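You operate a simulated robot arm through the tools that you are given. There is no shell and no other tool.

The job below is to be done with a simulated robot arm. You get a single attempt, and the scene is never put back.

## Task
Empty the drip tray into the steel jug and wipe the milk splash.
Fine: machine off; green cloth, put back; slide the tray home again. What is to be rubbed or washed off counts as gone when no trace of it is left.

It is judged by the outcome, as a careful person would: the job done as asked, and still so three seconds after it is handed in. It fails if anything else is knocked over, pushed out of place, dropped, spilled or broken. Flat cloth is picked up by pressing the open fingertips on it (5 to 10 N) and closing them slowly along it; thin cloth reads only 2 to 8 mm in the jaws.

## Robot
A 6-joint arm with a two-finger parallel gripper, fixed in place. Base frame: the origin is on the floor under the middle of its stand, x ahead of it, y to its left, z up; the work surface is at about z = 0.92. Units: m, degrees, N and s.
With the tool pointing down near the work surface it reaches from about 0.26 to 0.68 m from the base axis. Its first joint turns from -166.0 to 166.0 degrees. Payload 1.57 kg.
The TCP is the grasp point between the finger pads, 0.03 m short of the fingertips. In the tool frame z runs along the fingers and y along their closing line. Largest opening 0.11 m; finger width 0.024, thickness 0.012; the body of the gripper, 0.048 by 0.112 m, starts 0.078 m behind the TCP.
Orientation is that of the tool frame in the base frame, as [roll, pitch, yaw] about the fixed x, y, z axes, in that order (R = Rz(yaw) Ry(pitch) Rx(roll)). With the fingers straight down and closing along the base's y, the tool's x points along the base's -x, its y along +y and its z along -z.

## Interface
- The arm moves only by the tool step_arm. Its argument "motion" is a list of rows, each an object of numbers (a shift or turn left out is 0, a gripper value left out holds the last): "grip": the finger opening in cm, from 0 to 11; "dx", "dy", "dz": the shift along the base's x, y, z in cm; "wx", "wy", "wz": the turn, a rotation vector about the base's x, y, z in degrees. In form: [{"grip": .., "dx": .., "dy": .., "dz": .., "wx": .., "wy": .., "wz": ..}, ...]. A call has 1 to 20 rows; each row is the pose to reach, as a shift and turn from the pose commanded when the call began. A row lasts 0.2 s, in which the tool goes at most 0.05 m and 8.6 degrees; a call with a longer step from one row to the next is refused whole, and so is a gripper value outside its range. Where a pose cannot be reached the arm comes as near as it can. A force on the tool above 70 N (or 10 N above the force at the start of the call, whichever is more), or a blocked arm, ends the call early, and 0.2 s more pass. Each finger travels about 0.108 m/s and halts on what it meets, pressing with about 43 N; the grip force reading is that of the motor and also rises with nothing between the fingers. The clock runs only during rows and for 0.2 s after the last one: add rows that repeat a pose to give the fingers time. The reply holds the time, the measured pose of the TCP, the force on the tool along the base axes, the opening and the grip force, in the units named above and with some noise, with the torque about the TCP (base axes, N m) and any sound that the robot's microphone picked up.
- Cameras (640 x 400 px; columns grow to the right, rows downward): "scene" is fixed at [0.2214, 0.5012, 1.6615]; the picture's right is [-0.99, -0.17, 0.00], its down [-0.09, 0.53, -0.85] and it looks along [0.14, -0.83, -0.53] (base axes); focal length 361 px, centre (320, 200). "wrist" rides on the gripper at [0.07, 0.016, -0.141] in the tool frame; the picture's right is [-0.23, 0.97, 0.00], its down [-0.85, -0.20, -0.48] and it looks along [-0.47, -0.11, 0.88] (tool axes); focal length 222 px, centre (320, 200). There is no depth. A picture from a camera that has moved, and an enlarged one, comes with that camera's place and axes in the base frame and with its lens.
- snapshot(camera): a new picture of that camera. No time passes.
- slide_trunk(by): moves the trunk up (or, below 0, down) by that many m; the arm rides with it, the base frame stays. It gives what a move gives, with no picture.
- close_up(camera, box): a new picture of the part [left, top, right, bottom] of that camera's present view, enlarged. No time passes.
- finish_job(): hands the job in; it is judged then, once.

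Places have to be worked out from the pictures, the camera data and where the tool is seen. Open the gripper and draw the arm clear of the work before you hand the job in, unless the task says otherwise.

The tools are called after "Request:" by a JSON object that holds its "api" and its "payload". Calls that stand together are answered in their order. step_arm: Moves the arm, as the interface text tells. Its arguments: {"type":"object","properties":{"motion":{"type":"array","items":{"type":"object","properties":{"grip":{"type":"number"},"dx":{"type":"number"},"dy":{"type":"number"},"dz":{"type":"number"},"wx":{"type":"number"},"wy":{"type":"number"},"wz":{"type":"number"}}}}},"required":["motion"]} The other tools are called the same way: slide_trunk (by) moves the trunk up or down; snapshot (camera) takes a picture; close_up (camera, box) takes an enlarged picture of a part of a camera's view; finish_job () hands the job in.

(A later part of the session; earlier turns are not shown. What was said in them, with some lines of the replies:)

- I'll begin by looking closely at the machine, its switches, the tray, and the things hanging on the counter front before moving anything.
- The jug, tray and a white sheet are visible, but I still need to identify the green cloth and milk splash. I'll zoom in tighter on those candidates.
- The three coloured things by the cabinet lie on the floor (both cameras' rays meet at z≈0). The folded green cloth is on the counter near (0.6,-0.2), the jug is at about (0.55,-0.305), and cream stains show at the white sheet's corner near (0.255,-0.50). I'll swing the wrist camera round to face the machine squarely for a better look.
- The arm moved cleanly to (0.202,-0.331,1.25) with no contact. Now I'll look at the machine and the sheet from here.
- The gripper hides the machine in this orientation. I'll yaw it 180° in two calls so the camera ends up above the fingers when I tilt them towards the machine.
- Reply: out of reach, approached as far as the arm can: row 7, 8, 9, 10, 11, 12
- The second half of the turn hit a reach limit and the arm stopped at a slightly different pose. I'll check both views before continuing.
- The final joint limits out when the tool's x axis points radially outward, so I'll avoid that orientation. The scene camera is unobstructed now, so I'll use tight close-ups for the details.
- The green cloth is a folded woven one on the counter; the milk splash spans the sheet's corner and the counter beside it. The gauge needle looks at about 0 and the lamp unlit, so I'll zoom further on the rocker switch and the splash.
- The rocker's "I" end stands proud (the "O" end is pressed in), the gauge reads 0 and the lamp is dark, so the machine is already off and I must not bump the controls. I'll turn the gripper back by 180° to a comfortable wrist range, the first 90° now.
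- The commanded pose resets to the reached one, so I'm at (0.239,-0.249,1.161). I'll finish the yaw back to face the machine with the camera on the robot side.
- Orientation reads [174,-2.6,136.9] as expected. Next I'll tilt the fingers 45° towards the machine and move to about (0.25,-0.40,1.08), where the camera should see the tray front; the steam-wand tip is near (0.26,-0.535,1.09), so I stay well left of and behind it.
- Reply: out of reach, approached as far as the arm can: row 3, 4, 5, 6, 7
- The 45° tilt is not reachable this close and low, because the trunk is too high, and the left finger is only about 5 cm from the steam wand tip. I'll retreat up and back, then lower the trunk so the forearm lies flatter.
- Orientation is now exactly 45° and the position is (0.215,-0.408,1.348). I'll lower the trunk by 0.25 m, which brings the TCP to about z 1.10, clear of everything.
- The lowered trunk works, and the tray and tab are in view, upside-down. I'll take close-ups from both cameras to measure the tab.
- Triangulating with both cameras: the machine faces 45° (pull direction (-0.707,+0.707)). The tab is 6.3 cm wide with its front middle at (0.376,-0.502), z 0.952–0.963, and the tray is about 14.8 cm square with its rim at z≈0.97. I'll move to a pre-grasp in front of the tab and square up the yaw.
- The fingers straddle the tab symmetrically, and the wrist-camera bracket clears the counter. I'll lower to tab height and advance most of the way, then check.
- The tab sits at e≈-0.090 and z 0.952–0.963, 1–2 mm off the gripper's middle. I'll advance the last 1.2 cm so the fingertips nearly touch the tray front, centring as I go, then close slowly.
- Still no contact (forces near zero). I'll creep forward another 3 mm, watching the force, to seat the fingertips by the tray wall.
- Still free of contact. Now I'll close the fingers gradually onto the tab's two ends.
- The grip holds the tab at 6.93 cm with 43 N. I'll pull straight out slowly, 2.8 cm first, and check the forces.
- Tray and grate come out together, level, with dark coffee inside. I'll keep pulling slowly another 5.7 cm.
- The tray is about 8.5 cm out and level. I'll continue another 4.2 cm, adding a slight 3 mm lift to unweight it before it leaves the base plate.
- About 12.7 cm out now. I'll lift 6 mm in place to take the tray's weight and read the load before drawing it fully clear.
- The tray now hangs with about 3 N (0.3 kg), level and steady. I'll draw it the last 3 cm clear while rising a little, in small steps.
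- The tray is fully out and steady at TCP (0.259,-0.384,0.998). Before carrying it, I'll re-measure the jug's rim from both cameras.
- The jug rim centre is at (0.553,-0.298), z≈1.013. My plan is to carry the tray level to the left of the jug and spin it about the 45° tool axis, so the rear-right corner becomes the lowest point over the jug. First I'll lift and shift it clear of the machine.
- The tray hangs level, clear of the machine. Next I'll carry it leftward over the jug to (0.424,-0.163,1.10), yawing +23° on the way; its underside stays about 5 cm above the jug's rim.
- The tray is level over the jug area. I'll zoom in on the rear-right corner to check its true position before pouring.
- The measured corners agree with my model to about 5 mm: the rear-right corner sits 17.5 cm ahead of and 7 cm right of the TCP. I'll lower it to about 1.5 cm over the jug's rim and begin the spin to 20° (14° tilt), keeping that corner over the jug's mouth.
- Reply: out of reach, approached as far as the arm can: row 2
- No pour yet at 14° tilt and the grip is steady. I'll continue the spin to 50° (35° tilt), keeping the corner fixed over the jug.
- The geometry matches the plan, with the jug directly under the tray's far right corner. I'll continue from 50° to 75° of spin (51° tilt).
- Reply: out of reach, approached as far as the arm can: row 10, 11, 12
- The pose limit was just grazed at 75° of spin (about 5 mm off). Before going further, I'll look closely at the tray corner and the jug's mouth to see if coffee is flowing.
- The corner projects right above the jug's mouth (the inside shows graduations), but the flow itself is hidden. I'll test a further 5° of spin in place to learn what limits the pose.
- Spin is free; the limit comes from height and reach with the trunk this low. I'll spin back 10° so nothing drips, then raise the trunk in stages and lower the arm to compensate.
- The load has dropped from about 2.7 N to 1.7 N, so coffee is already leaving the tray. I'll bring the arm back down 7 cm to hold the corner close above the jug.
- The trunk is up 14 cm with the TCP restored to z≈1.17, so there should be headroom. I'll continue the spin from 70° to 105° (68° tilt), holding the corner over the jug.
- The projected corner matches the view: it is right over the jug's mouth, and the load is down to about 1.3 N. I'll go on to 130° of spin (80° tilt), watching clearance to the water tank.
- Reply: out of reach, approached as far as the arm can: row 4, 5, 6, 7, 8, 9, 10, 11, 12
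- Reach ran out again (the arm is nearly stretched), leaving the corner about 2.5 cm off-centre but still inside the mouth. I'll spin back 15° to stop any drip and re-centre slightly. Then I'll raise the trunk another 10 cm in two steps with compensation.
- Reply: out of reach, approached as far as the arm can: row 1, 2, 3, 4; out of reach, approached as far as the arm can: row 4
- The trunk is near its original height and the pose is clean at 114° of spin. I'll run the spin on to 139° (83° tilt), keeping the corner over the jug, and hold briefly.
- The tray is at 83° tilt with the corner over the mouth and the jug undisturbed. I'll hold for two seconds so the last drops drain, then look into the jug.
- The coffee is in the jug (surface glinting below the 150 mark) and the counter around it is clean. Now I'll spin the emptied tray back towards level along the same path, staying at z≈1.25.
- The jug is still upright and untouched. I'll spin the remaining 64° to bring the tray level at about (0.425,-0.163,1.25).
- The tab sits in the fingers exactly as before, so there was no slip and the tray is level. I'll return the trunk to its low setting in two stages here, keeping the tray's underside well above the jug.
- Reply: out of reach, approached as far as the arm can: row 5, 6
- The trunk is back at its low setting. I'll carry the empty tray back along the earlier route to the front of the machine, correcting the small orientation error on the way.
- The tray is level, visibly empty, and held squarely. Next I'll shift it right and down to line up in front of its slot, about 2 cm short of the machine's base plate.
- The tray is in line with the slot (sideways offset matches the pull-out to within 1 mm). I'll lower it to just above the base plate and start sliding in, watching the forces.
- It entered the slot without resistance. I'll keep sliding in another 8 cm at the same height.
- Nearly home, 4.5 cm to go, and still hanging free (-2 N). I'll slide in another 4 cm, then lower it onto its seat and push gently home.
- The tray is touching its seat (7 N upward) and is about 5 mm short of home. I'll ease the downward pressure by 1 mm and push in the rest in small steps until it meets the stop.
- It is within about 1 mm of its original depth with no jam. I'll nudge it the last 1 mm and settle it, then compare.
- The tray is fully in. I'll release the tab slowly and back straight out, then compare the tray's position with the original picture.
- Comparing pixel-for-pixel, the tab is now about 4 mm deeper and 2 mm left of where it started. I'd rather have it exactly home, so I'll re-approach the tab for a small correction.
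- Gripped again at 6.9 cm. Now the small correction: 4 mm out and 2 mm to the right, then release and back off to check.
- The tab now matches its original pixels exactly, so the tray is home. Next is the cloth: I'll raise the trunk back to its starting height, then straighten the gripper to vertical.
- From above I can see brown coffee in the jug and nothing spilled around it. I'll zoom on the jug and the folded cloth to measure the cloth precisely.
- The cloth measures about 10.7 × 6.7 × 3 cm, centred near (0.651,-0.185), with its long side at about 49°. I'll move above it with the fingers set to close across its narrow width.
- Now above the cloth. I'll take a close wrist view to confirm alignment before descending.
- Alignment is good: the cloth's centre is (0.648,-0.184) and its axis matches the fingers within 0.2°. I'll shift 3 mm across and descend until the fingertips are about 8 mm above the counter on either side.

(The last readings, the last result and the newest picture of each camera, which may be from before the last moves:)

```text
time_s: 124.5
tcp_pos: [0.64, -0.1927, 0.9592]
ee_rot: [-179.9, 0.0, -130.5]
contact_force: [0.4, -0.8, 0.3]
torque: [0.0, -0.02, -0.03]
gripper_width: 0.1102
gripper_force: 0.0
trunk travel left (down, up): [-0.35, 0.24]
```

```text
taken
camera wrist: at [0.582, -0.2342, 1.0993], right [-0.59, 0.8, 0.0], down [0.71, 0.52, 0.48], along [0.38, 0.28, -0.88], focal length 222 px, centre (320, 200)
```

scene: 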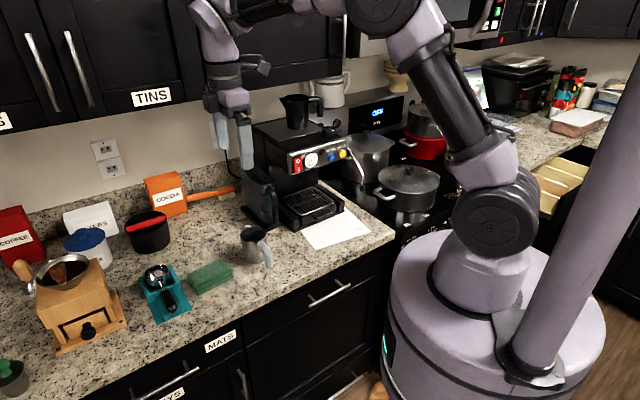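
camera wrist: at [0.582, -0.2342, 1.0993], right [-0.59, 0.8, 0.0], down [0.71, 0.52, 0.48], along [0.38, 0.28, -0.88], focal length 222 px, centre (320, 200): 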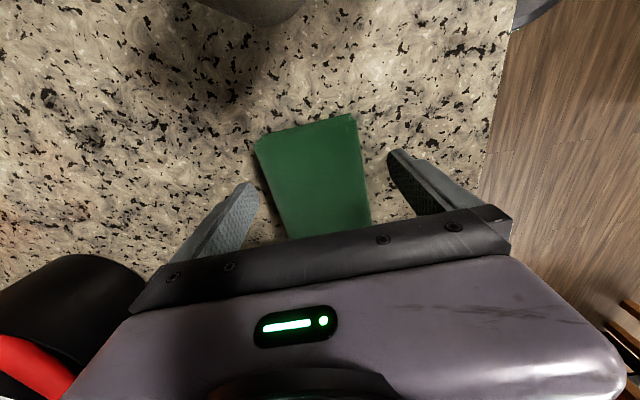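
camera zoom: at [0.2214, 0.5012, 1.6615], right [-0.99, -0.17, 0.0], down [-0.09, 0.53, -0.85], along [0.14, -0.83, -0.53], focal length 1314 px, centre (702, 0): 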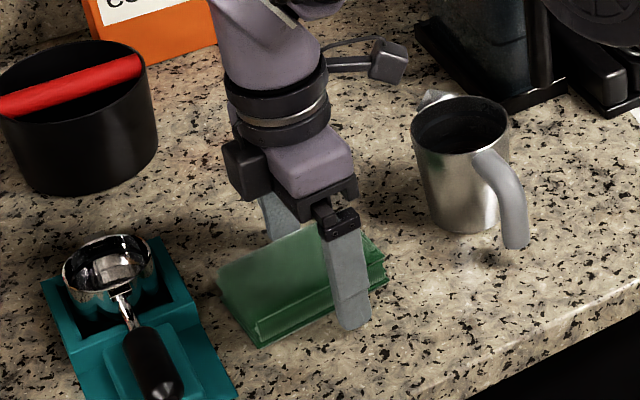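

The fingers straddle the cloth evenly. I'll close slowly on its sides and watch the width.

Request:
{"api": "step_arm", "payload": {"motion": [{"grip": 9.5}, {"grip": 8.5}, {"grip": 7.8}, {"grip": 7.3}, {"grip": 6.9}, {"grip": 6.6}, {"grip": 6.3}, {"grip": 6.0}, {"grip": 6.0}]}}

Request:
{"api": "close_up", "payload": {"camera": "scene", "box": [150, 200, 280, 310]}}

Request:
{"api": "close_up", "payload": {"camera": "wrist", "box": [180, 80, 460, 250]}}

```text
time_s: 126.5
tcp_pos: [0.6404, -0.1937, 0.9575]
ee_rot: [-179.9, -0.1, -130.6]
contact_force: [-0.5, 0.2, 1.2]
torque: [-0.02, 0.0, 0.0]
gripper_width: 0.0686
gripper_force: 42.9
trunk travel left (down, up): [-0.35, 0.24]
```

```text
3.64 times, centred on (215, 255) of scene
camera zoom: at [0.2214, 0.5012, 1.6615], right [-0.99, -0.17, 0.0], down [-0.09, 0.53, -0.85], along [0.14, -0.83, -0.53], focal length 1314 px, centre (702, 0)
```

zoom: 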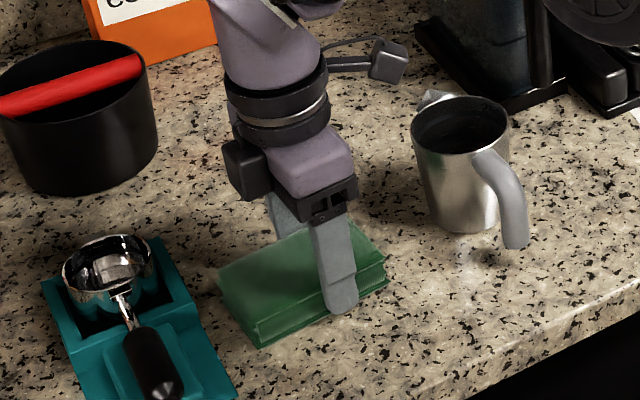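

```text
2.29 times, centred on (320, 165) of wrist
camera zoom: at [0.582, -0.2342, 1.0994], right [-0.59, 0.8, 0.0], down [0.71, 0.52, 0.48], along [0.38, 0.28, -0.88], focal length 508 px, centre (320, 280)
```

zoom: 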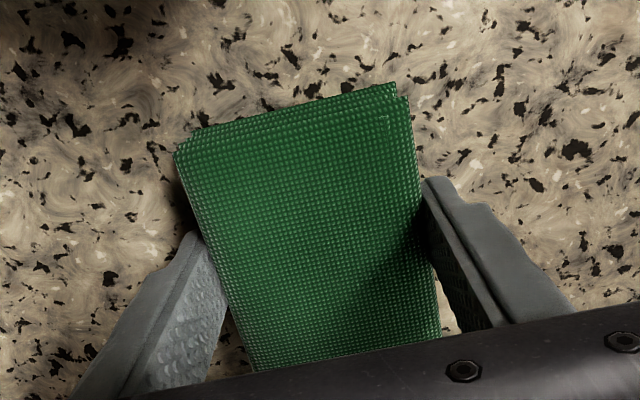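

The cloth is held firmly at 6.9 cm. I'll lift it straight up and check it comes along whole.

Request:
{"api": "step_arm", "payload": {"motion": [{"dz": 0.5}, {"dz": 1.5}, {"dz": 3}, {"dz": 5}, {"dz": 7.5}, {"dz": 10}, {"dz": 10}]}}

Request:
{"api": "close_up", "payload": {"camera": "scene", "box": [150, 170, 290, 310]}}

Request:
{"api": "close_up", "payload": {"camera": "wrist", "box": [180, 80, 460, 250]}}

```text
time_s: 128.1
tcp_pos: [0.6387, -0.1945, 1.0588]
ee_rot: [-180.0, 0.0, -130.5]
contact_force: [0.2, 0.2, -1.2]
torque: [-0.01, -0.01, 0.03]
gripper_width: 0.0687
gripper_force: 42.6
trunk travel left (down, up): [-0.35, 0.24]
```

```text
2.86 times, centred on (220, 240) of scene
camera zoom: at [0.2214, 0.5012, 1.6615], right [-0.99, -0.17, 0.0], down [-0.09, 0.53, -0.85], along [0.14, -0.83, -0.53], focal length 1032 px, centre (606, 86)
```

zoom: 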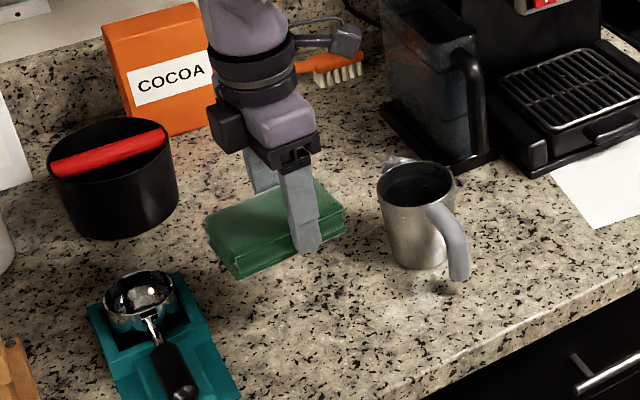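

```text
2.29 times, centred on (320, 165) of wrist
camera zoom: at [0.5819, -0.2349, 1.1996], right [-0.59, 0.8, 0.0], down [0.71, 0.52, 0.48], along [0.38, 0.28, -0.88], focal length 508 px, centre (320, 280)
```

zoom: 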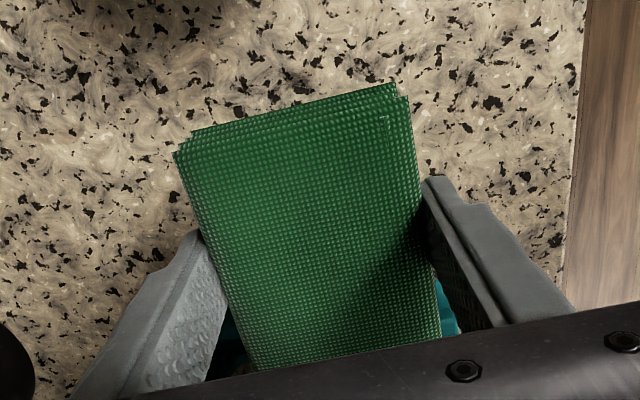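

The cloth lifts cleanly as one firm pad (about 1.2 N). The steam-wand tip hangs close to the splash, so before wiping I'll re-measure the wand and the splash precisely with the scene camera.

Request:
{"api": "close_up", "payload": {"camera": "scene", "box": [335, 125, 385, 195]}}

Request:
{"api": "close_up", "payload": {"camera": "scene", "box": [340, 205, 380, 240]}}

Request:
{"api": "close_up", "payload": {"camera": "scene", "box": [290, 180, 410, 270]}}

```text
5.71 times, centred on (360, 160) of scene
camera zoom: at [0.2214, 0.5012, 1.6615], right [-0.99, -0.17, 0.0], down [-0.09, 0.53, -0.85], along [0.14, -0.83, -0.53], focal length 2064 px, centre (91, 429)
```

zoom: 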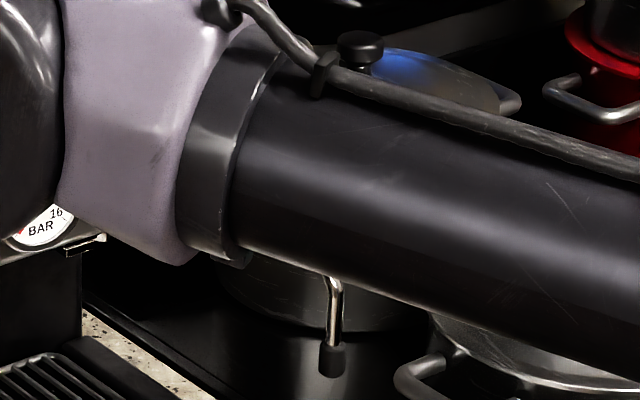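

```text
11.43 times, centred on (360, 222) of scene
camera zoom: at [0.2214, 0.5012, 1.6615], right [-0.99, -0.17, 0.0], down [-0.09, 0.53, -0.85], along [0.14, -0.83, -0.53], focal length 4129 px, centre (-137, -57)
```

zoom: 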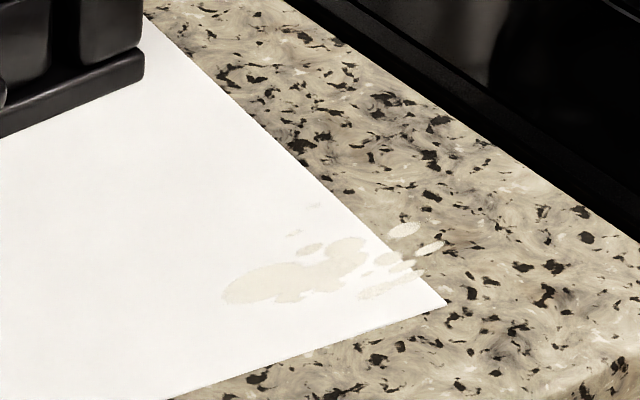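

```text
4.44 times, centred on (350, 225) of scene
camera zoom: at [0.2214, 0.5012, 1.6615], right [-0.99, -0.17, 0.0], down [-0.09, 0.53, -0.85], along [0.14, -0.83, -0.53], focal length 1606 px, centre (187, 89)
```

zoom: 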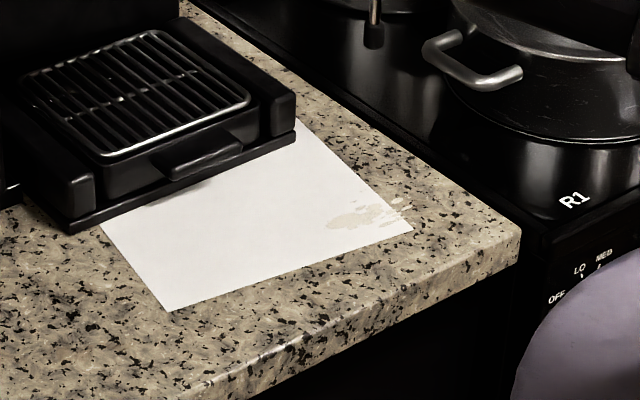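

The wand tip triangulates to (0.257,-0.577,1.027), and the splash spans about x 0.215–0.281, y -0.535 to -0.48. With the cloth's long axis pointing at the machine I can wipe with the gripper 3 cm or more short of the wand, so I'll carry the cloth up and over, yawing as I go.

Request:
{"api": "step_arm", "payload": {"motion": [{"dz": 3}, {"dz": 6, "dx": -1}, {"dz": 9, "dx": -3, "dy": -0.3, "wz": -5}, {"dz": 9.1, "dx": -5.5, "dy": -0.6, "wz": -11}, {"dz": 9.1, "dx": -8, "dy": -1.0, "wz": -17}, {"dz": 9.1, "dx": -10.5, "dy": -1.4, "wz": -23}, {"dz": 9.1, "dx": -13, "dy": -1.7, "wz": -29}, {"dz": 9.1, "dx": -15.5, "dy": -2.1, "wz": -35}, {"dz": 9.1, "dx": -17.5, "dy": -2.4, "wz": -41}, {"dz": 9.1, "dx": -18.9, "dy": -2.55, "wz": -47}, {"dz": 9.1, "dx": -18.9, "dy": -2.55, "wz": -47}]}}

Request:
{"api": "step_arm", "payload": {"motion": [{"dx": -2, "dy": -2, "wz": -5}, {"dx": -4.5, "dy": -4.5, "wz": -11}, {"dx": -7, "dy": -7, "wz": -17}, {"dx": -9.5, "dy": -9.5, "wz": -23}, {"dx": -12, "dy": -12.5, "wz": -29}, {"dx": -14.5, "dy": -15.5, "wz": -35}, {"dx": -17, "dy": -18.5, "wz": -41}, {"dx": -19.5, "dy": -21.5, "wz": -46}, {"dx": -21.5, "dy": -24, "wz": -47.5}, {"dx": -22.4, "dy": -25.5, "wz": -47.5}, {"dx": -22.4, "dy": -25.5, "wz": -47.5}]}}

Request:
{"api": "snapshot", "payload": {"camera": "scene"}}

Request:
{"api": "snapshot", "payload": {"camera": "wrist"}}

```text
time_s: 130.5
tcp_pos: [0.4502, -0.2211, 1.1492]
ee_rot: [-180.0, -0.1, -177.5]
contact_force: [0.0, -0.1, -1.0]
torque: [-0.03, 0.01, 0.0]
gripper_width: 0.0691
gripper_force: 43.4
trunk travel left (down, up): [-0.35, 0.24]
```

```text
time_s: 132.9
tcp_pos: [0.2261, -0.4752, 1.1495]
ee_rot: [-179.9, 0.0, 135.0]
contact_force: [-0.1, 0.0, -0.4]
torque: [0.0, 0.01, 0.0]
gripper_width: 0.0687
gripper_force: 42.5
trunk travel left (down, up): [-0.35, 0.24]
```

```text
taken
```

scene: 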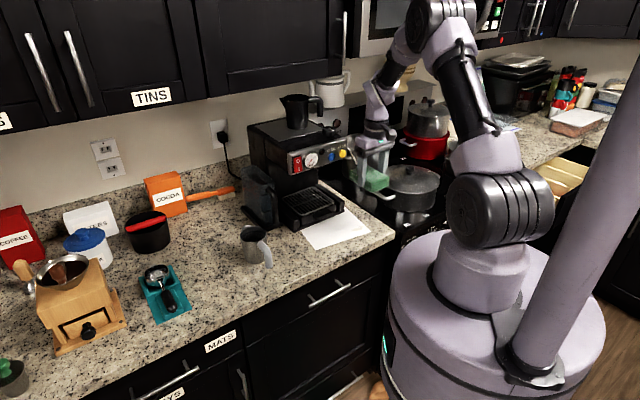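

```text
taken
camera wrist: at [0.1871, -0.4125, 1.2906], right [0.85, 0.53, 0.0], down [0.46, -0.75, 0.48], along [0.25, -0.41, -0.88], focal length 222 px, centre (320, 200)
```

wrist: 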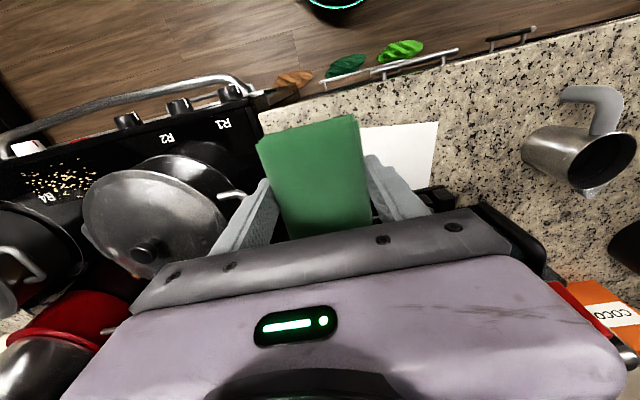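

The cloth is over the splash at n≈0.496, e≈-0.176, clear of the wand. I'll lower to just above the surface, then creep down until there is light contact.

Request:
{"api": "step_arm", "payload": {"motion": [{"dz": -4}, {"dz": -8}, {"dz": -11.5}, {"dz": -14.5}, {"dz": -16.8}, {"dz": -18.2}, {"dz": -18.2}]}}

Request:
{"api": "step_arm", "payload": {"motion": [{"dz": -0.2}, {"dz": -0.4}, {"dz": -0.6}, {"dz": -0.7}, {"dz": -0.8}, {"dz": -0.9}, {"dz": -0.9}]}}

Request:
{"api": "close_up", "payload": {"camera": "scene", "box": [300, 170, 420, 250]}}

```text
time_s: 134.5
tcp_pos: [0.227, -0.475, 0.9674]
ee_rot: [180.0, -0.1, 135.1]
contact_force: [0.1, -0.2, -0.3]
torque: [0.02, 0.0, -0.02]
gripper_width: 0.0691
gripper_force: 42.8
trunk travel left (down, up): [-0.35, 0.24]
```

```text
time_s: 136.1
tcp_pos: [0.2264, -0.4745, 0.9575]
ee_rot: [-179.9, 0.0, 135.1]
contact_force: [0.1, -0.3, 1.2]
torque: [-0.09, -0.03, 0.04]
gripper_width: 0.0688
gripper_force: 43.1
trunk travel left (down, up): [-0.35, 0.24]
```

```text
5.00 times, centred on (360, 210) of scene
camera zoom: at [0.2214, 0.5012, 1.6615], right [-0.99, -0.17, 0.0], down [-0.09, 0.53, -0.85], along [0.14, -0.83, -0.53], focal length 1806 px, centre (120, 150)
```

zoom: 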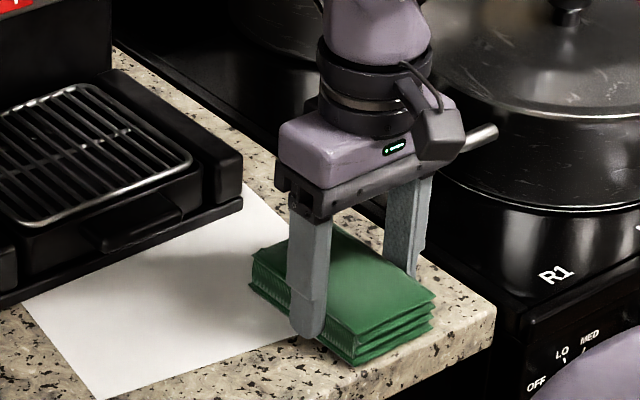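

The cloth rests on the splash with light contact. I'll press about 1 mm more and make a first short stroke sideways, then check that the white sheet hasn't shifted.

Request:
{"api": "step_arm", "payload": {"motion": [{"dz": -0.06}, {"dz": -0.1}, {"dz": -0.1, "dx": 0.4, "dy": 0.4}, {"dz": -0.1, "dx": 0.8, "dy": 0.8}, {"dz": -0.1, "dx": 0.4, "dy": 0.4}, {"dz": -0.1, "dx": 0, "dy": 0}, {"dz": -0.1, "dx": -0.4, "dy": -0.4}, {"dz": -0.1, "dx": -0.8, "dy": -0.8}, {"dz": -0.1, "dx": -0.4, "dy": -0.4}, {"dz": -0.1, "dx": 0, "dy": 0}]}}

Request:
{"api": "close_up", "payload": {"camera": "scene", "box": [290, 180, 410, 270]}}

```text
time_s: 138.3
tcp_pos: [0.2261, -0.4756, 0.9577]
ee_rot: [-180.0, 0.1, 135.1]
contact_force: [-2.2, -4.2, 18.8]
torque: [-0.19, 0.23, 0.09]
gripper_width: 0.069
gripper_force: 43.2
trunk travel left (down, up): [-0.35, 0.24]
```

```text
4.44 times, centred on (350, 225) of scene
camera zoom: at [0.2214, 0.5012, 1.6615], right [-0.99, -0.17, 0.0], down [-0.09, 0.53, -0.85], along [0.14, -0.83, -0.53], focal length 1606 px, centre (187, 89)
```

zoom: 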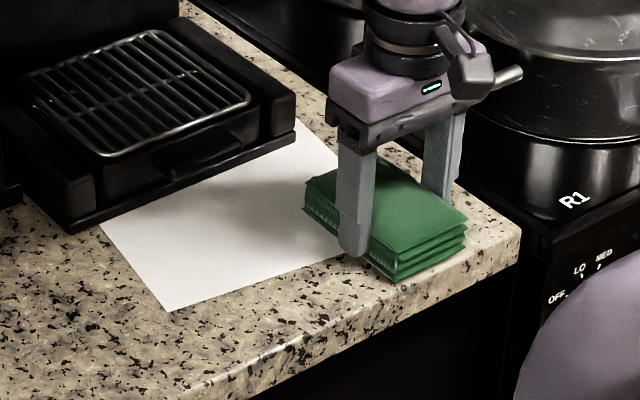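

The sheet's corners are exactly where they were, so it isn't being dragged. The pressure is a bit high at 19 N; I'll ease it slightly and wipe a full raster over the whole splash area.

Request:
{"api": "step_arm", "payload": {"motion": [{"dz": 0.05, "dx": 0.71, "dy": 0.71}, {"dz": 0.05, "dx": 1.41, "dy": 1.41}, {"dz": 0.05, "dx": 1.84, "dy": 0.99}, {"dz": 0.05, "dx": 1.13, "dy": 0.28}, {"dz": 0.05, "dx": 0.42, "dy": -0.42}, {"dz": 0.05, "dx": -0.28, "dy": -1.13}, {"dz": 0.05, "dx": -1.13, "dy": -1.98}, {"dz": 0.05, "dx": -1.84, "dy": -1.27}, {"dz": 0.05, "dx": -1.13, "dy": -0.57}, {"dz": 0.05, "dx": -0.42, "dy": 0.14}, {"dz": 0.05, "dx": 0.28, "dy": 0.85}, {"dz": 0.05, "dx": 0.99, "dy": 1.56}, {"dz": 0.05, "dx": 0.28, "dy": 2.26}, {"dz": 0.05, "dx": -0.42, "dy": 1.56}, {"dz": 0.05, "dx": -1.13, "dy": 0.85}, {"dz": 0.05, "dx": -1.84, "dy": 0.14}, {"dz": 0.05, "dx": -2.55, "dy": -0.57}, {"dz": 0.05, "dx": -1.56, "dy": -1.56}, {"dz": 0.05, "dx": -0.71, "dy": -0.71}, {"dz": 0.05, "dx": 0, "dy": 0}]}}

Request:
{"api": "close_up", "payload": {"camera": "scene", "box": [290, 180, 410, 270]}}

```text
time_s: 142.5
tcp_pos: [0.2266, -0.4749, 0.9578]
ee_rot: [179.9, -0.1, 135.1]
contact_force: [-2.1, -1.3, 4.8]
torque: [0.02, 0.18, 0.06]
gripper_width: 0.0688
gripper_force: 43.0
trunk travel left (down, up): [-0.35, 0.24]
```

```text
4.44 times, centred on (350, 225) of scene
camera zoom: at [0.2214, 0.5012, 1.6615], right [-0.99, -0.17, 0.0], down [-0.09, 0.53, -0.85], along [0.14, -0.83, -0.53], focal length 1606 px, centre (187, 89)
```

zoom: 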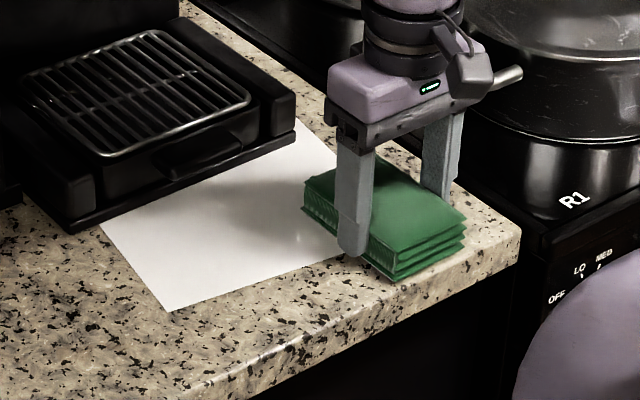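

The raster is done at about 5 N with the sheet still in place. I'll lift the cloth and move back a little to inspect the splash area.

Request:
{"api": "step_arm", "payload": {"motion": [{"dz": 1}, {"dz": 3}, {"dz": 6, "dx": 0, "dy": 0}, {"dz": 9, "dx": 1.5, "dy": 1.5}, {"dz": 12, "dx": 4, "dy": 4}, {"dz": 14, "dx": 7, "dy": 7}, {"dz": 16, "dx": 10, "dy": 10}, {"dz": 16, "dx": 10, "dy": 10}]}}

Request:
{"api": "close_up", "payload": {"camera": "scene", "box": [340, 205, 380, 240]}}

Request:
{"api": "close_up", "payload": {"camera": "scene", "box": [290, 180, 410, 270]}}

Request:
{"api": "snapshot", "payload": {"camera": "wrist"}}

```text
time_s: 144.3
tcp_pos: [0.3273, -0.3755, 1.119]
ee_rot: [179.9, -0.1, 135.1]
contact_force: [0.8, -0.5, -0.7]
torque: [0.03, -0.03, -0.02]
gripper_width: 0.0688
gripper_force: 43.5
trunk travel left (down, up): [-0.35, 0.24]
```

```text
11.43 times, centred on (360, 222) of scene
camera zoom: at [0.2214, 0.5012, 1.6615], right [-0.99, -0.17, 0.0], down [-0.09, 0.53, -0.85], along [0.14, -0.83, -0.53], focal length 4129 px, centre (-137, -57)
```

zoom: 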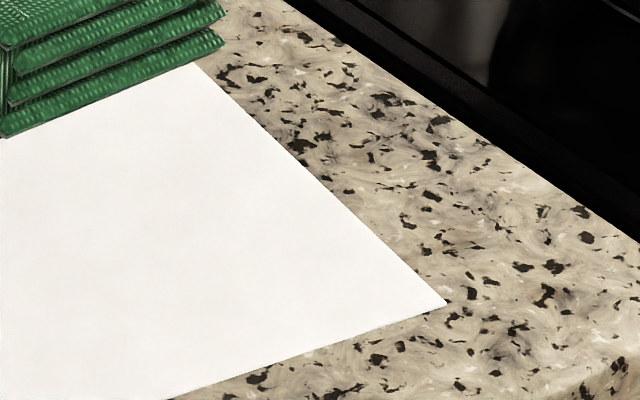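

```text
4.44 times, centred on (350, 225) of scene
camera zoom: at [0.2214, 0.5012, 1.6615], right [-0.99, -0.17, 0.0], down [-0.09, 0.53, -0.85], along [0.14, -0.83, -0.53], focal length 1606 px, centre (187, 89)
```

zoom: 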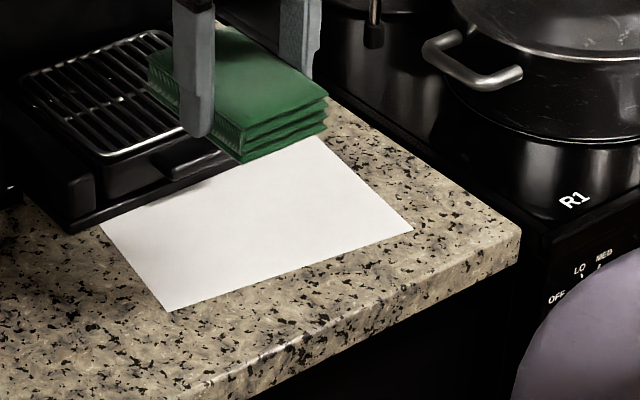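

```text
taken
camera wrist: at [0.289, -0.3126, 1.2596], right [0.85, 0.53, 0.0], down [0.46, -0.75, 0.48], along [0.25, -0.4, -0.88], focal length 222 px, centre (320, 200)
```

wrist: 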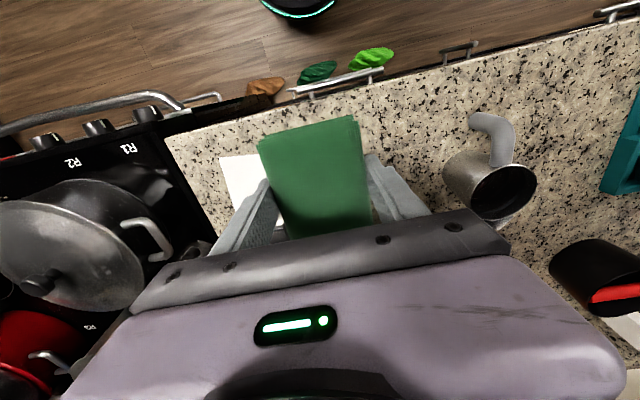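

The splash looks gone from both the sheet and the counter, and the sheet hasn't moved. I'll zoom in tighter for any faint remaining trace.

Request:
{"api": "close_up", "payload": {"camera": "scene", "box": [345, 215, 377, 240]}}

Request:
{"api": "close_up", "payload": {"camera": "scene", "box": [350, 218, 366, 230]}}

Request:
{"api": "close_up", "payload": {"camera": "scene", "box": [362, 215, 378, 227]}}

```text
16.00 times, centred on (361, 228) of scene
camera zoom: at [0.2214, 0.5012, 1.6615], right [-0.99, -0.17, 0.0], down [-0.09, 0.53, -0.85], along [0.14, -0.83, -0.53], focal length 5781 px, centre (-336, -240)
```

zoom: 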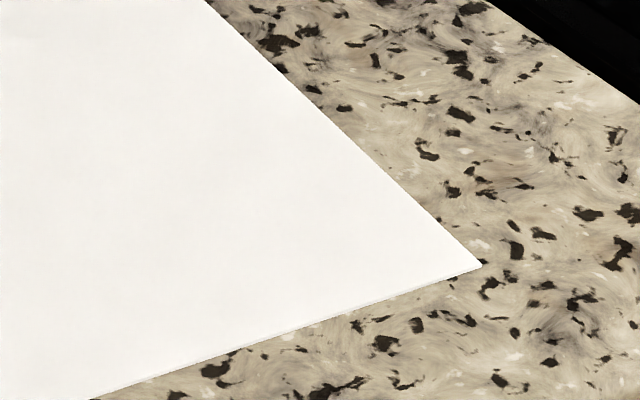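

```text
16.00 times, centred on (358, 224) of scene
camera zoom: at [0.2214, 0.5012, 1.6615], right [-0.99, -0.17, 0.0], down [-0.09, 0.53, -0.85], along [0.14, -0.83, -0.53], focal length 5781 px, centre (-288, -184)
```

zoom: 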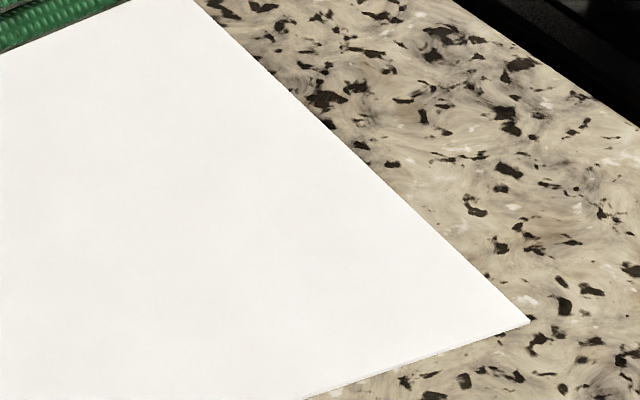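

```text
16.00 times, centred on (370, 221) of scene
camera zoom: at [0.2214, 0.5012, 1.6615], right [-0.99, -0.17, 0.0], down [-0.09, 0.53, -0.85], along [0.14, -0.83, -0.53], focal length 5781 px, centre (-480, -136)
```

zoom: 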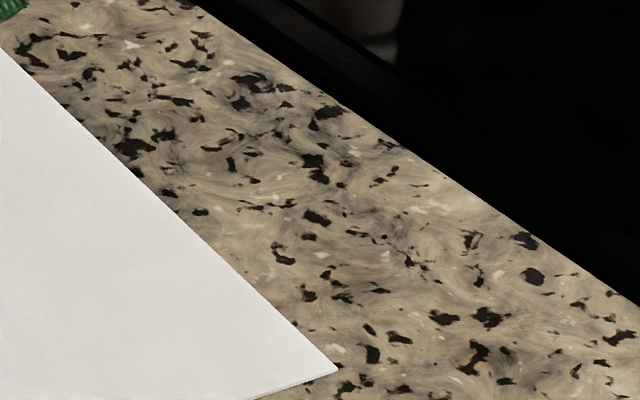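

No trace is left and the sheet corner is at the identical pixel. Now I'll carry the cloth back over the counter by the same route.

Request:
{"api": "step_arm", "payload": {"motion": [{"dz": 1.5, "dx": 0.5, "dy": 0.5, "wz": 3}, {"dz": 3, "dx": 2, "dy": 2.5, "wz": 9}, {"dz": 3, "dx": 4, "dy": 5, "wz": 15}, {"dz": 3, "dx": 6, "dy": 7.5, "wz": 21}, {"dz": 3, "dx": 8, "dy": 10, "wz": 27}, {"dz": 3, "dx": 10, "dy": 12.5, "wz": 33}, {"dz": 3, "dx": 11.5, "dy": 14.5, "wz": 40}, {"dz": 3, "dx": 12.3, "dy": 15.4, "wz": 47.5}, {"dz": 3, "dx": 12.3, "dy": 15.4, "wz": 47.5}]}}

Request:
{"api": "step_arm", "payload": {"motion": [{"dx": 1.5, "dy": 0.2, "wz": 5}, {"dx": 4, "dy": 0.6, "wz": 11}, {"dx": 6.5, "dy": 1.0, "wz": 17}, {"dx": 9, "dy": 1.3, "wz": 23}, {"dx": 11.5, "dy": 1.7, "wz": 29}, {"dx": 14, "dy": 2.0, "wz": 35}, {"dx": 16.5, "dy": 2.4, "wz": 41}, {"dx": 18.4, "dy": 2.6, "wz": 46}, {"dx": 18.87, "dy": 2.66, "wz": 47}, {"dx": 18.87, "dy": 2.66, "wz": 47}]}}

Request:
{"api": "close_up", "payload": {"camera": "scene", "box": [140, 140, 300, 310]}}

```text
time_s: 146.3
tcp_pos: [0.4482, -0.2214, 1.1491]
ee_rot: [-180.0, 0.0, -177.4]
contact_force: [-0.5, 0.2, -1.3]
torque: [0.02, 0.02, -0.01]
gripper_width: 0.0689
gripper_force: 43.2
trunk travel left (down, up): [-0.35, 0.24]
```

```text
time_s: 148.5
tcp_pos: [0.6395, -0.1937, 1.1463]
ee_rot: [180.0, 0.0, -130.4]
contact_force: [0.0, 0.0, -1.1]
torque: [0.01, -0.03, 0.01]
gripper_width: 0.0688
gripper_force: 43.4
trunk travel left (down, up): [-0.35, 0.24]
```

```text
2.35 times, centred on (220, 225) of scene
camera zoom: at [0.2214, 0.5012, 1.6615], right [-0.99, -0.17, 0.0], down [-0.09, 0.53, -0.85], along [0.14, -0.83, -0.53], focal length 850 px, centre (555, 141)
```

zoom: 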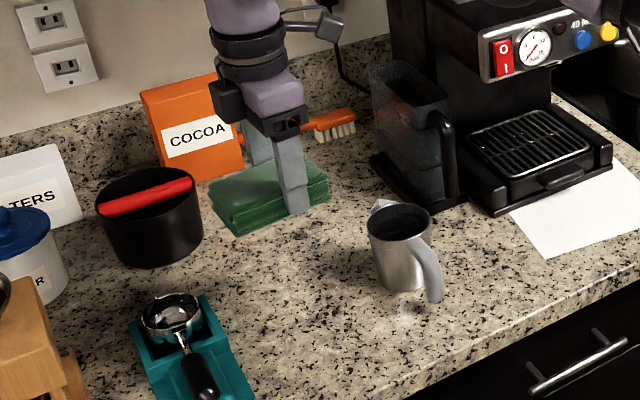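

I'm back above the cloth's original spot within about 1 mm, with matching yaw. I'll lower it straight down, slowing near the counter.

Request:
{"api": "step_arm", "payload": {"motion": [{"dz": -3}, {"dz": -6.5}, {"dz": -10}, {"dz": -13}, {"dz": -15.5}, {"dz": -17.2}, {"dz": -18.0}, {"dz": -18.5}, {"dz": -18.5}]}}

Request:
{"api": "close_up", "payload": {"camera": "scene", "box": [150, 200, 280, 310]}}

```text
time_s: 150.5
tcp_pos: [0.6375, -0.1952, 0.9634]
ee_rot: [-180.0, 0.1, -130.3]
contact_force: [-0.4, -0.1, -1.1]
torque: [0.01, -0.01, -0.02]
gripper_width: 0.0689
gripper_force: 42.9
trunk travel left (down, up): [-0.35, 0.24]
```

```text
3.64 times, centred on (215, 255) of scene
camera zoom: at [0.2214, 0.5012, 1.6615], right [-0.99, -0.17, 0.0], down [-0.09, 0.53, -0.85], along [0.14, -0.83, -0.53], focal length 1314 px, centre (702, 0)
```

zoom: 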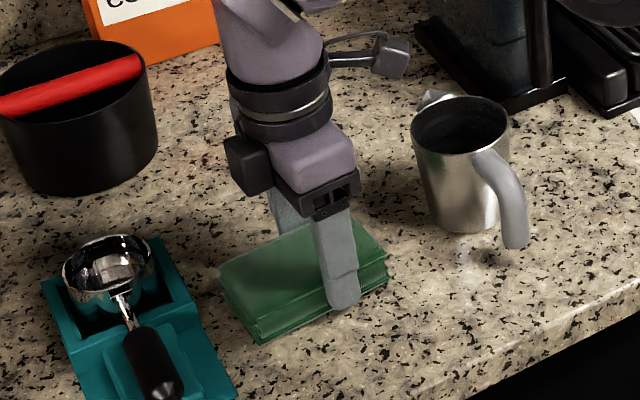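

The cloth's outline lines up with its original pixels, just 5 mm higher. I'll lower the last bit until it touches, then open slowly.

Request:
{"api": "step_arm", "payload": {"motion": [{"dz": -0.2}, {"dz": -0.4}, {"dz": -0.5}, {"dz": -0.55}, {"dz": -0.55}]}}

Request:
{"api": "close_up", "payload": {"camera": "scene", "box": [150, 200, 280, 310]}}

```text
time_s: 151.7
tcp_pos: [0.6381, -0.1936, 0.9586]
ee_rot: [-179.9, 0.0, -130.4]
contact_force: [0.9, -2.3, 8.7]
torque: [0.13, 0.07, -0.04]
gripper_width: 0.0687
gripper_force: 43.1
trunk travel left (down, up): [-0.35, 0.24]
```

```text
3.64 times, centred on (215, 255) of scene
camera zoom: at [0.2214, 0.5012, 1.6615], right [-0.99, -0.17, 0.0], down [-0.09, 0.53, -0.85], along [0.14, -0.83, -0.53], focal length 1314 px, centre (702, 0)
```

zoom: 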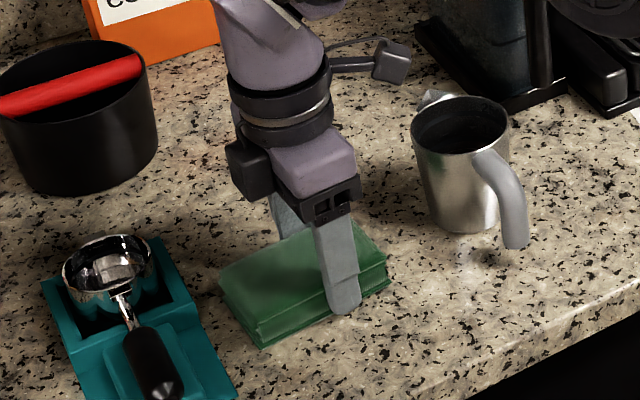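

It is down with firm contact at its original place. I'll open the fingers gradually and then rise straight up.

Request:
{"api": "step_arm", "payload": {"motion": [{"dz": 0.05, "grip": 7.1}, {"dz": 0.05, "grip": 7.5}, {"dz": 0.05, "grip": 8.2}, {"dz": 0.05, "grip": 9.2}, {"dz": 0.05, "grip": 10.4}, {"dz": 0.05, "grip": 11}, {"dz": 0.05, "grip": 11}]}}

Request:
{"api": "step_arm", "payload": {"motion": [{"dz": 1}, {"dz": 3}, {"dz": 6}, {"dz": 10}, {"dz": 14}, {"dz": 18}, {"dz": 22}, {"dz": 25}, {"dz": 25}]}}

Request:
{"api": "close_up", "payload": {"camera": "scene", "box": [180, 250, 245, 300]}}

Request:
{"api": "snapshot", "payload": {"camera": "wrist"}}

```text
time_s: 153.3
tcp_pos: [0.6383, -0.1941, 0.958]
ee_rot: [180.0, 0.0, -130.5]
contact_force: [-0.4, 0.4, 0.4]
torque: [-0.02, -0.01, 0.0]
gripper_width: 0.1099
gripper_force: 0.0
trunk travel left (down, up): [-0.35, 0.24]
```

```text
time_s: 155.3
tcp_pos: [0.6389, -0.1935, 1.2093]
ee_rot: [180.0, 0.0, -130.5]
contact_force: [0.4, -1.1, -0.4]
torque: [0.02, -0.01, 0.01]
gripper_width: 0.1099
gripper_force: 0.1
trunk travel left (down, up): [-0.35, 0.24]
```

```text
8.00 times, centred on (212, 275) of scene
camera zoom: at [0.2214, 0.5012, 1.6615], right [-0.99, -0.17, 0.0], down [-0.09, 0.53, -0.85], along [0.14, -0.83, -0.53], focal length 2890 px, centre (1180, -400)
```

zoom: 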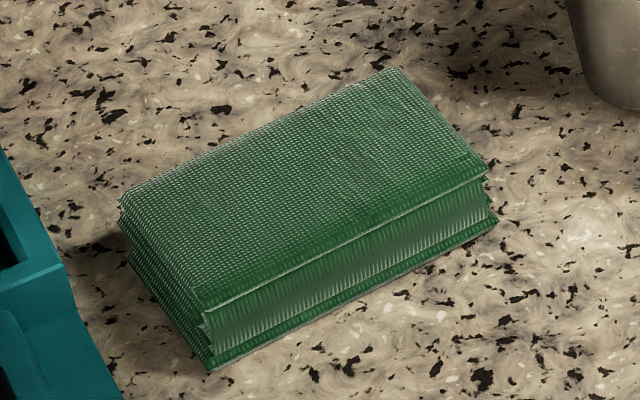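

```text
taken
camera wrist: at [0.5809, -0.2337, 1.3493], right [-0.59, 0.8, 0.0], down [0.71, 0.52, 0.48], along [0.38, 0.28, -0.88], focal length 222 px, centre (320, 200)
```

wrist: 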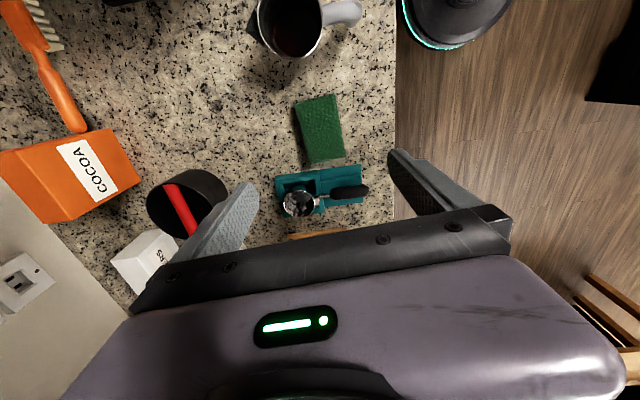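

The cloth is back within about 2 mm of its original spot. I'll draw the arm clear towards its starting pose and then do a final check of the whole scene.

Request:
{"api": "step_arm", "payload": {"motion": [{"dz": 4}, {"dz": 8, "dx": -1}, {"dz": 12, "dx": -4, "dy": -0.6, "wz": -4}, {"dz": 15, "dx": -7, "dy": -1.2, "wz": -10}, {"dz": 16, "dx": -10.5, "dy": -1.9, "wz": -16}, {"dz": 16, "dx": -14, "dy": -2.8, "wz": -22}, {"dz": 16, "dx": -17.5, "dy": -3.8, "wz": -28}, {"dz": 16, "dx": -21, "dy": -4.9, "wz": -34}, {"dz": 16, "dx": -24, "dy": -6, "wz": -40}, {"dz": 16, "dx": -26, "dy": -7, "wz": -46}, {"dz": 16, "dx": -26, "dy": -7, "wz": -46}]}}

Request:
{"api": "snapshot", "payload": {"camera": "scene"}}

Request:
{"api": "close_up", "payload": {"camera": "scene", "box": [220, 100, 400, 280]}}

Request:
{"api": "close_up", "payload": {"camera": "wrist", "box": [150, 30, 450, 260]}}

Request:
{"api": "close_up", "payload": {"camera": "scene", "box": [290, 185, 350, 235]}}

Request:
{"api": "close_up", "payload": {"camera": "scene", "box": [230, 215, 290, 275]}}

```text
refused: row 3 steps farther than a row can; nothing moved
```

```text
taken
```

scene: 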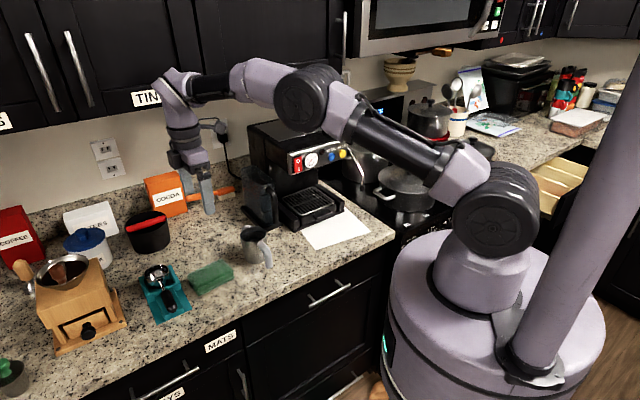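

```text
2.22 times, centred on (310, 190) of scene
camera zoom: at [0.2214, 0.5012, 1.6615], right [-0.99, -0.17, 0.0], down [-0.09, 0.53, -0.85], along [0.14, -0.83, -0.53], focal length 803 px, centre (342, 222)
```

zoom: 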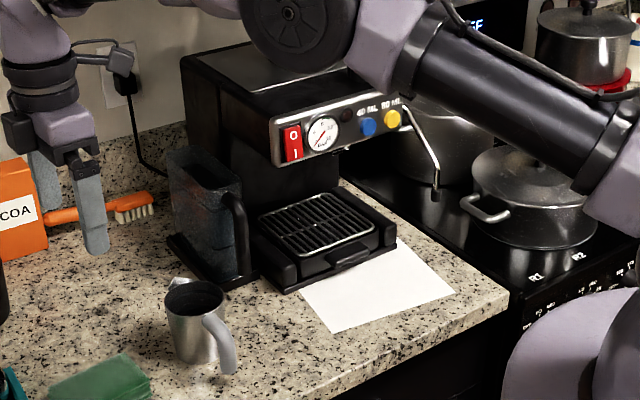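

```text
1.74 times, centred on (300, 145) of wrist
camera zoom: at [0.5809, -0.2337, 1.3493], right [-0.59, 0.8, 0.0], down [0.71, 0.52, 0.48], along [0.38, 0.28, -0.88], focal length 386 px, centre (355, 296)
```

zoom: 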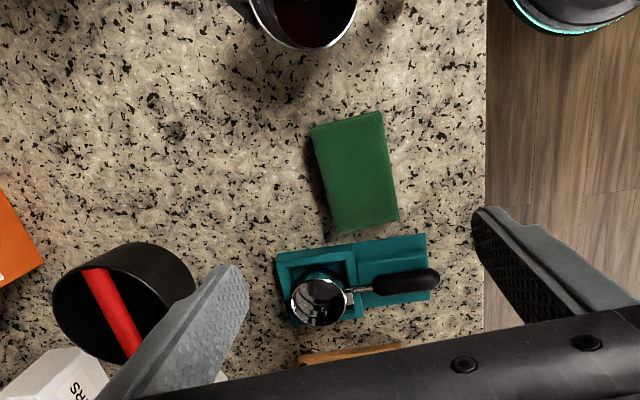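

```text
8.00 times, centred on (320, 210) of scene
camera zoom: at [0.2214, 0.5012, 1.6615], right [-0.99, -0.17, 0.0], down [-0.09, 0.53, -0.85], along [0.14, -0.83, -0.53], focal length 2890 px, centre (320, 120)
```

zoom: 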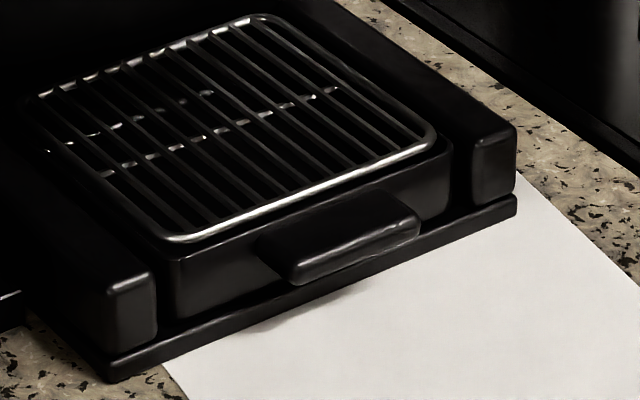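

```text
6.67 times, centred on (260, 245) of scene
camera zoom: at [0.2214, 0.5012, 1.6615], right [-0.99, -0.17, 0.0], down [-0.09, 0.53, -0.85], along [0.14, -0.83, -0.53], focal length 2409 px, centre (720, -100)
```

zoom: 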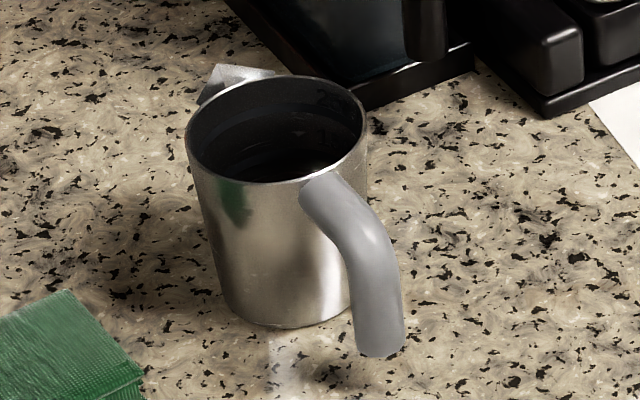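

All looks right: tray home, splash gone, jug in place, cloth back. The retreat was refused for one over-long step, so I'll repeat it with smaller steps.

Request:
{"api": "step_arm", "payload": {"motion": [{"dz": 3}, {"dz": 6, "dx": -1}, {"dz": 9, "dx": -3, "dy": -0.5, "wz": -4}, {"dz": 12, "dx": -5.5, "dy": -1.0, "wz": -9}, {"dz": 14, "dx": -8.5, "dy": -1.6, "wz": -14}, {"dz": 16, "dx": -11.5, "dy": -2.3, "wz": -20}, {"dz": 16, "dx": -15, "dy": -3.2, "wz": -26}, {"dz": 16, "dx": -18.5, "dy": -4.2, "wz": -32}, {"dz": 16, "dx": -22, "dy": -5.3, "wz": -38}, {"dz": 16, "dx": -25, "dy": -6.5, "wz": -44}, {"dz": 16, "dx": -26, "dy": -7, "wz": -48}, {"dz": 16, "dx": -26, "dy": -7, "wz": -49.5}, {"dz": 16, "dx": -26, "dy": -7, "wz": -49.5}]}}

Request:
{"api": "snapshot", "payload": {"camera": "scene"}}

Request:
{"api": "close_up", "payload": {"camera": "scene", "box": [280, 135, 350, 180]}}

Request:
{"api": "snapshot", "payload": {"camera": "wrist"}}

```text
time_s: 158.1
tcp_pos: [0.3783, -0.2632, 1.3685]
ee_rot: [180.0, 0.0, -180.0]
contact_force: [-0.6, -0.2, 0.0]
torque: [0.02, 0.0, 0.01]
gripper_width: 0.1102
gripper_force: 0.0
trunk travel left (down, up): [-0.35, 0.24]
```

```text
taken
```

scene: 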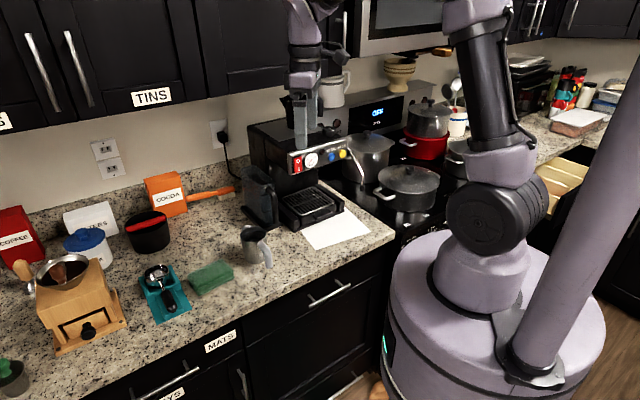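

```text
8.89 times, centred on (315, 158) of scene
camera zoom: at [0.2214, 0.5012, 1.6615], right [-0.99, -0.17, 0.0], down [-0.09, 0.53, -0.85], along [0.14, -0.83, -0.53], focal length 3211 px, centre (364, 578)
```

zoom: 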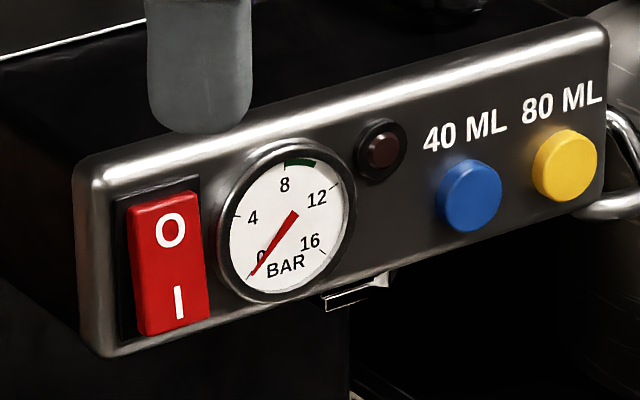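

```text
taken
camera wrist: at [0.3082, -0.2457, 1.509], right [0.23, 0.97, 0.0], down [0.86, -0.2, 0.48], along [0.47, -0.11, -0.88], focal length 222 px, centre (320, 200)
```

wrist: 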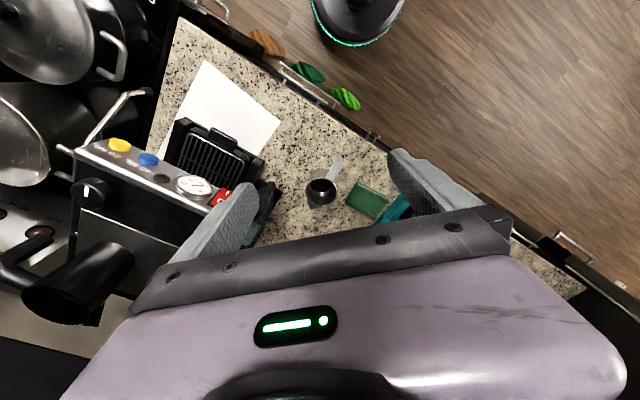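

The final check matches the task:
- **Machine:** off, with the switch untouched and the gauge at 0.
- **Tray:** empty and home.
- **Coffee:** in the steel jug.
- **Splash:** wiped away with no trace left.
- **Cloth:** back in its place.
- **Arm:** clear of the work, with the gripper open.

I'm handing the job in.

Request:
{"api": "finish_job", "payload": {}}

```text
The job is handed in.
```

The drip tray is emptied into the steel jug and back home, and the milk splash is wiped away with no trace left in the close-ups. I've handed the job in; no result has come back yet.

- **Machine:** it was already off (switch at O, gauge at 0, lamp dark), so I left the switch alone.
- **Drip tray:** I drew it out with its grate, poured the coffee into the jug and slid it back. The first return left it about 4 mm too deep, so I corrected it, and the close-up now matches its original position. I saw no spills around the jug.
- **Milk splash:** I wiped it off both the white sheet and the counter with the folded green cloth. The sheet did not move.
- **Green cloth:** it is back within about 2 mm of where it was. I took "green cloth" to mean the folded one on the counter, not the two green items on the floor, which I left untouched.

The gripper is open and the arm is clear of the work.
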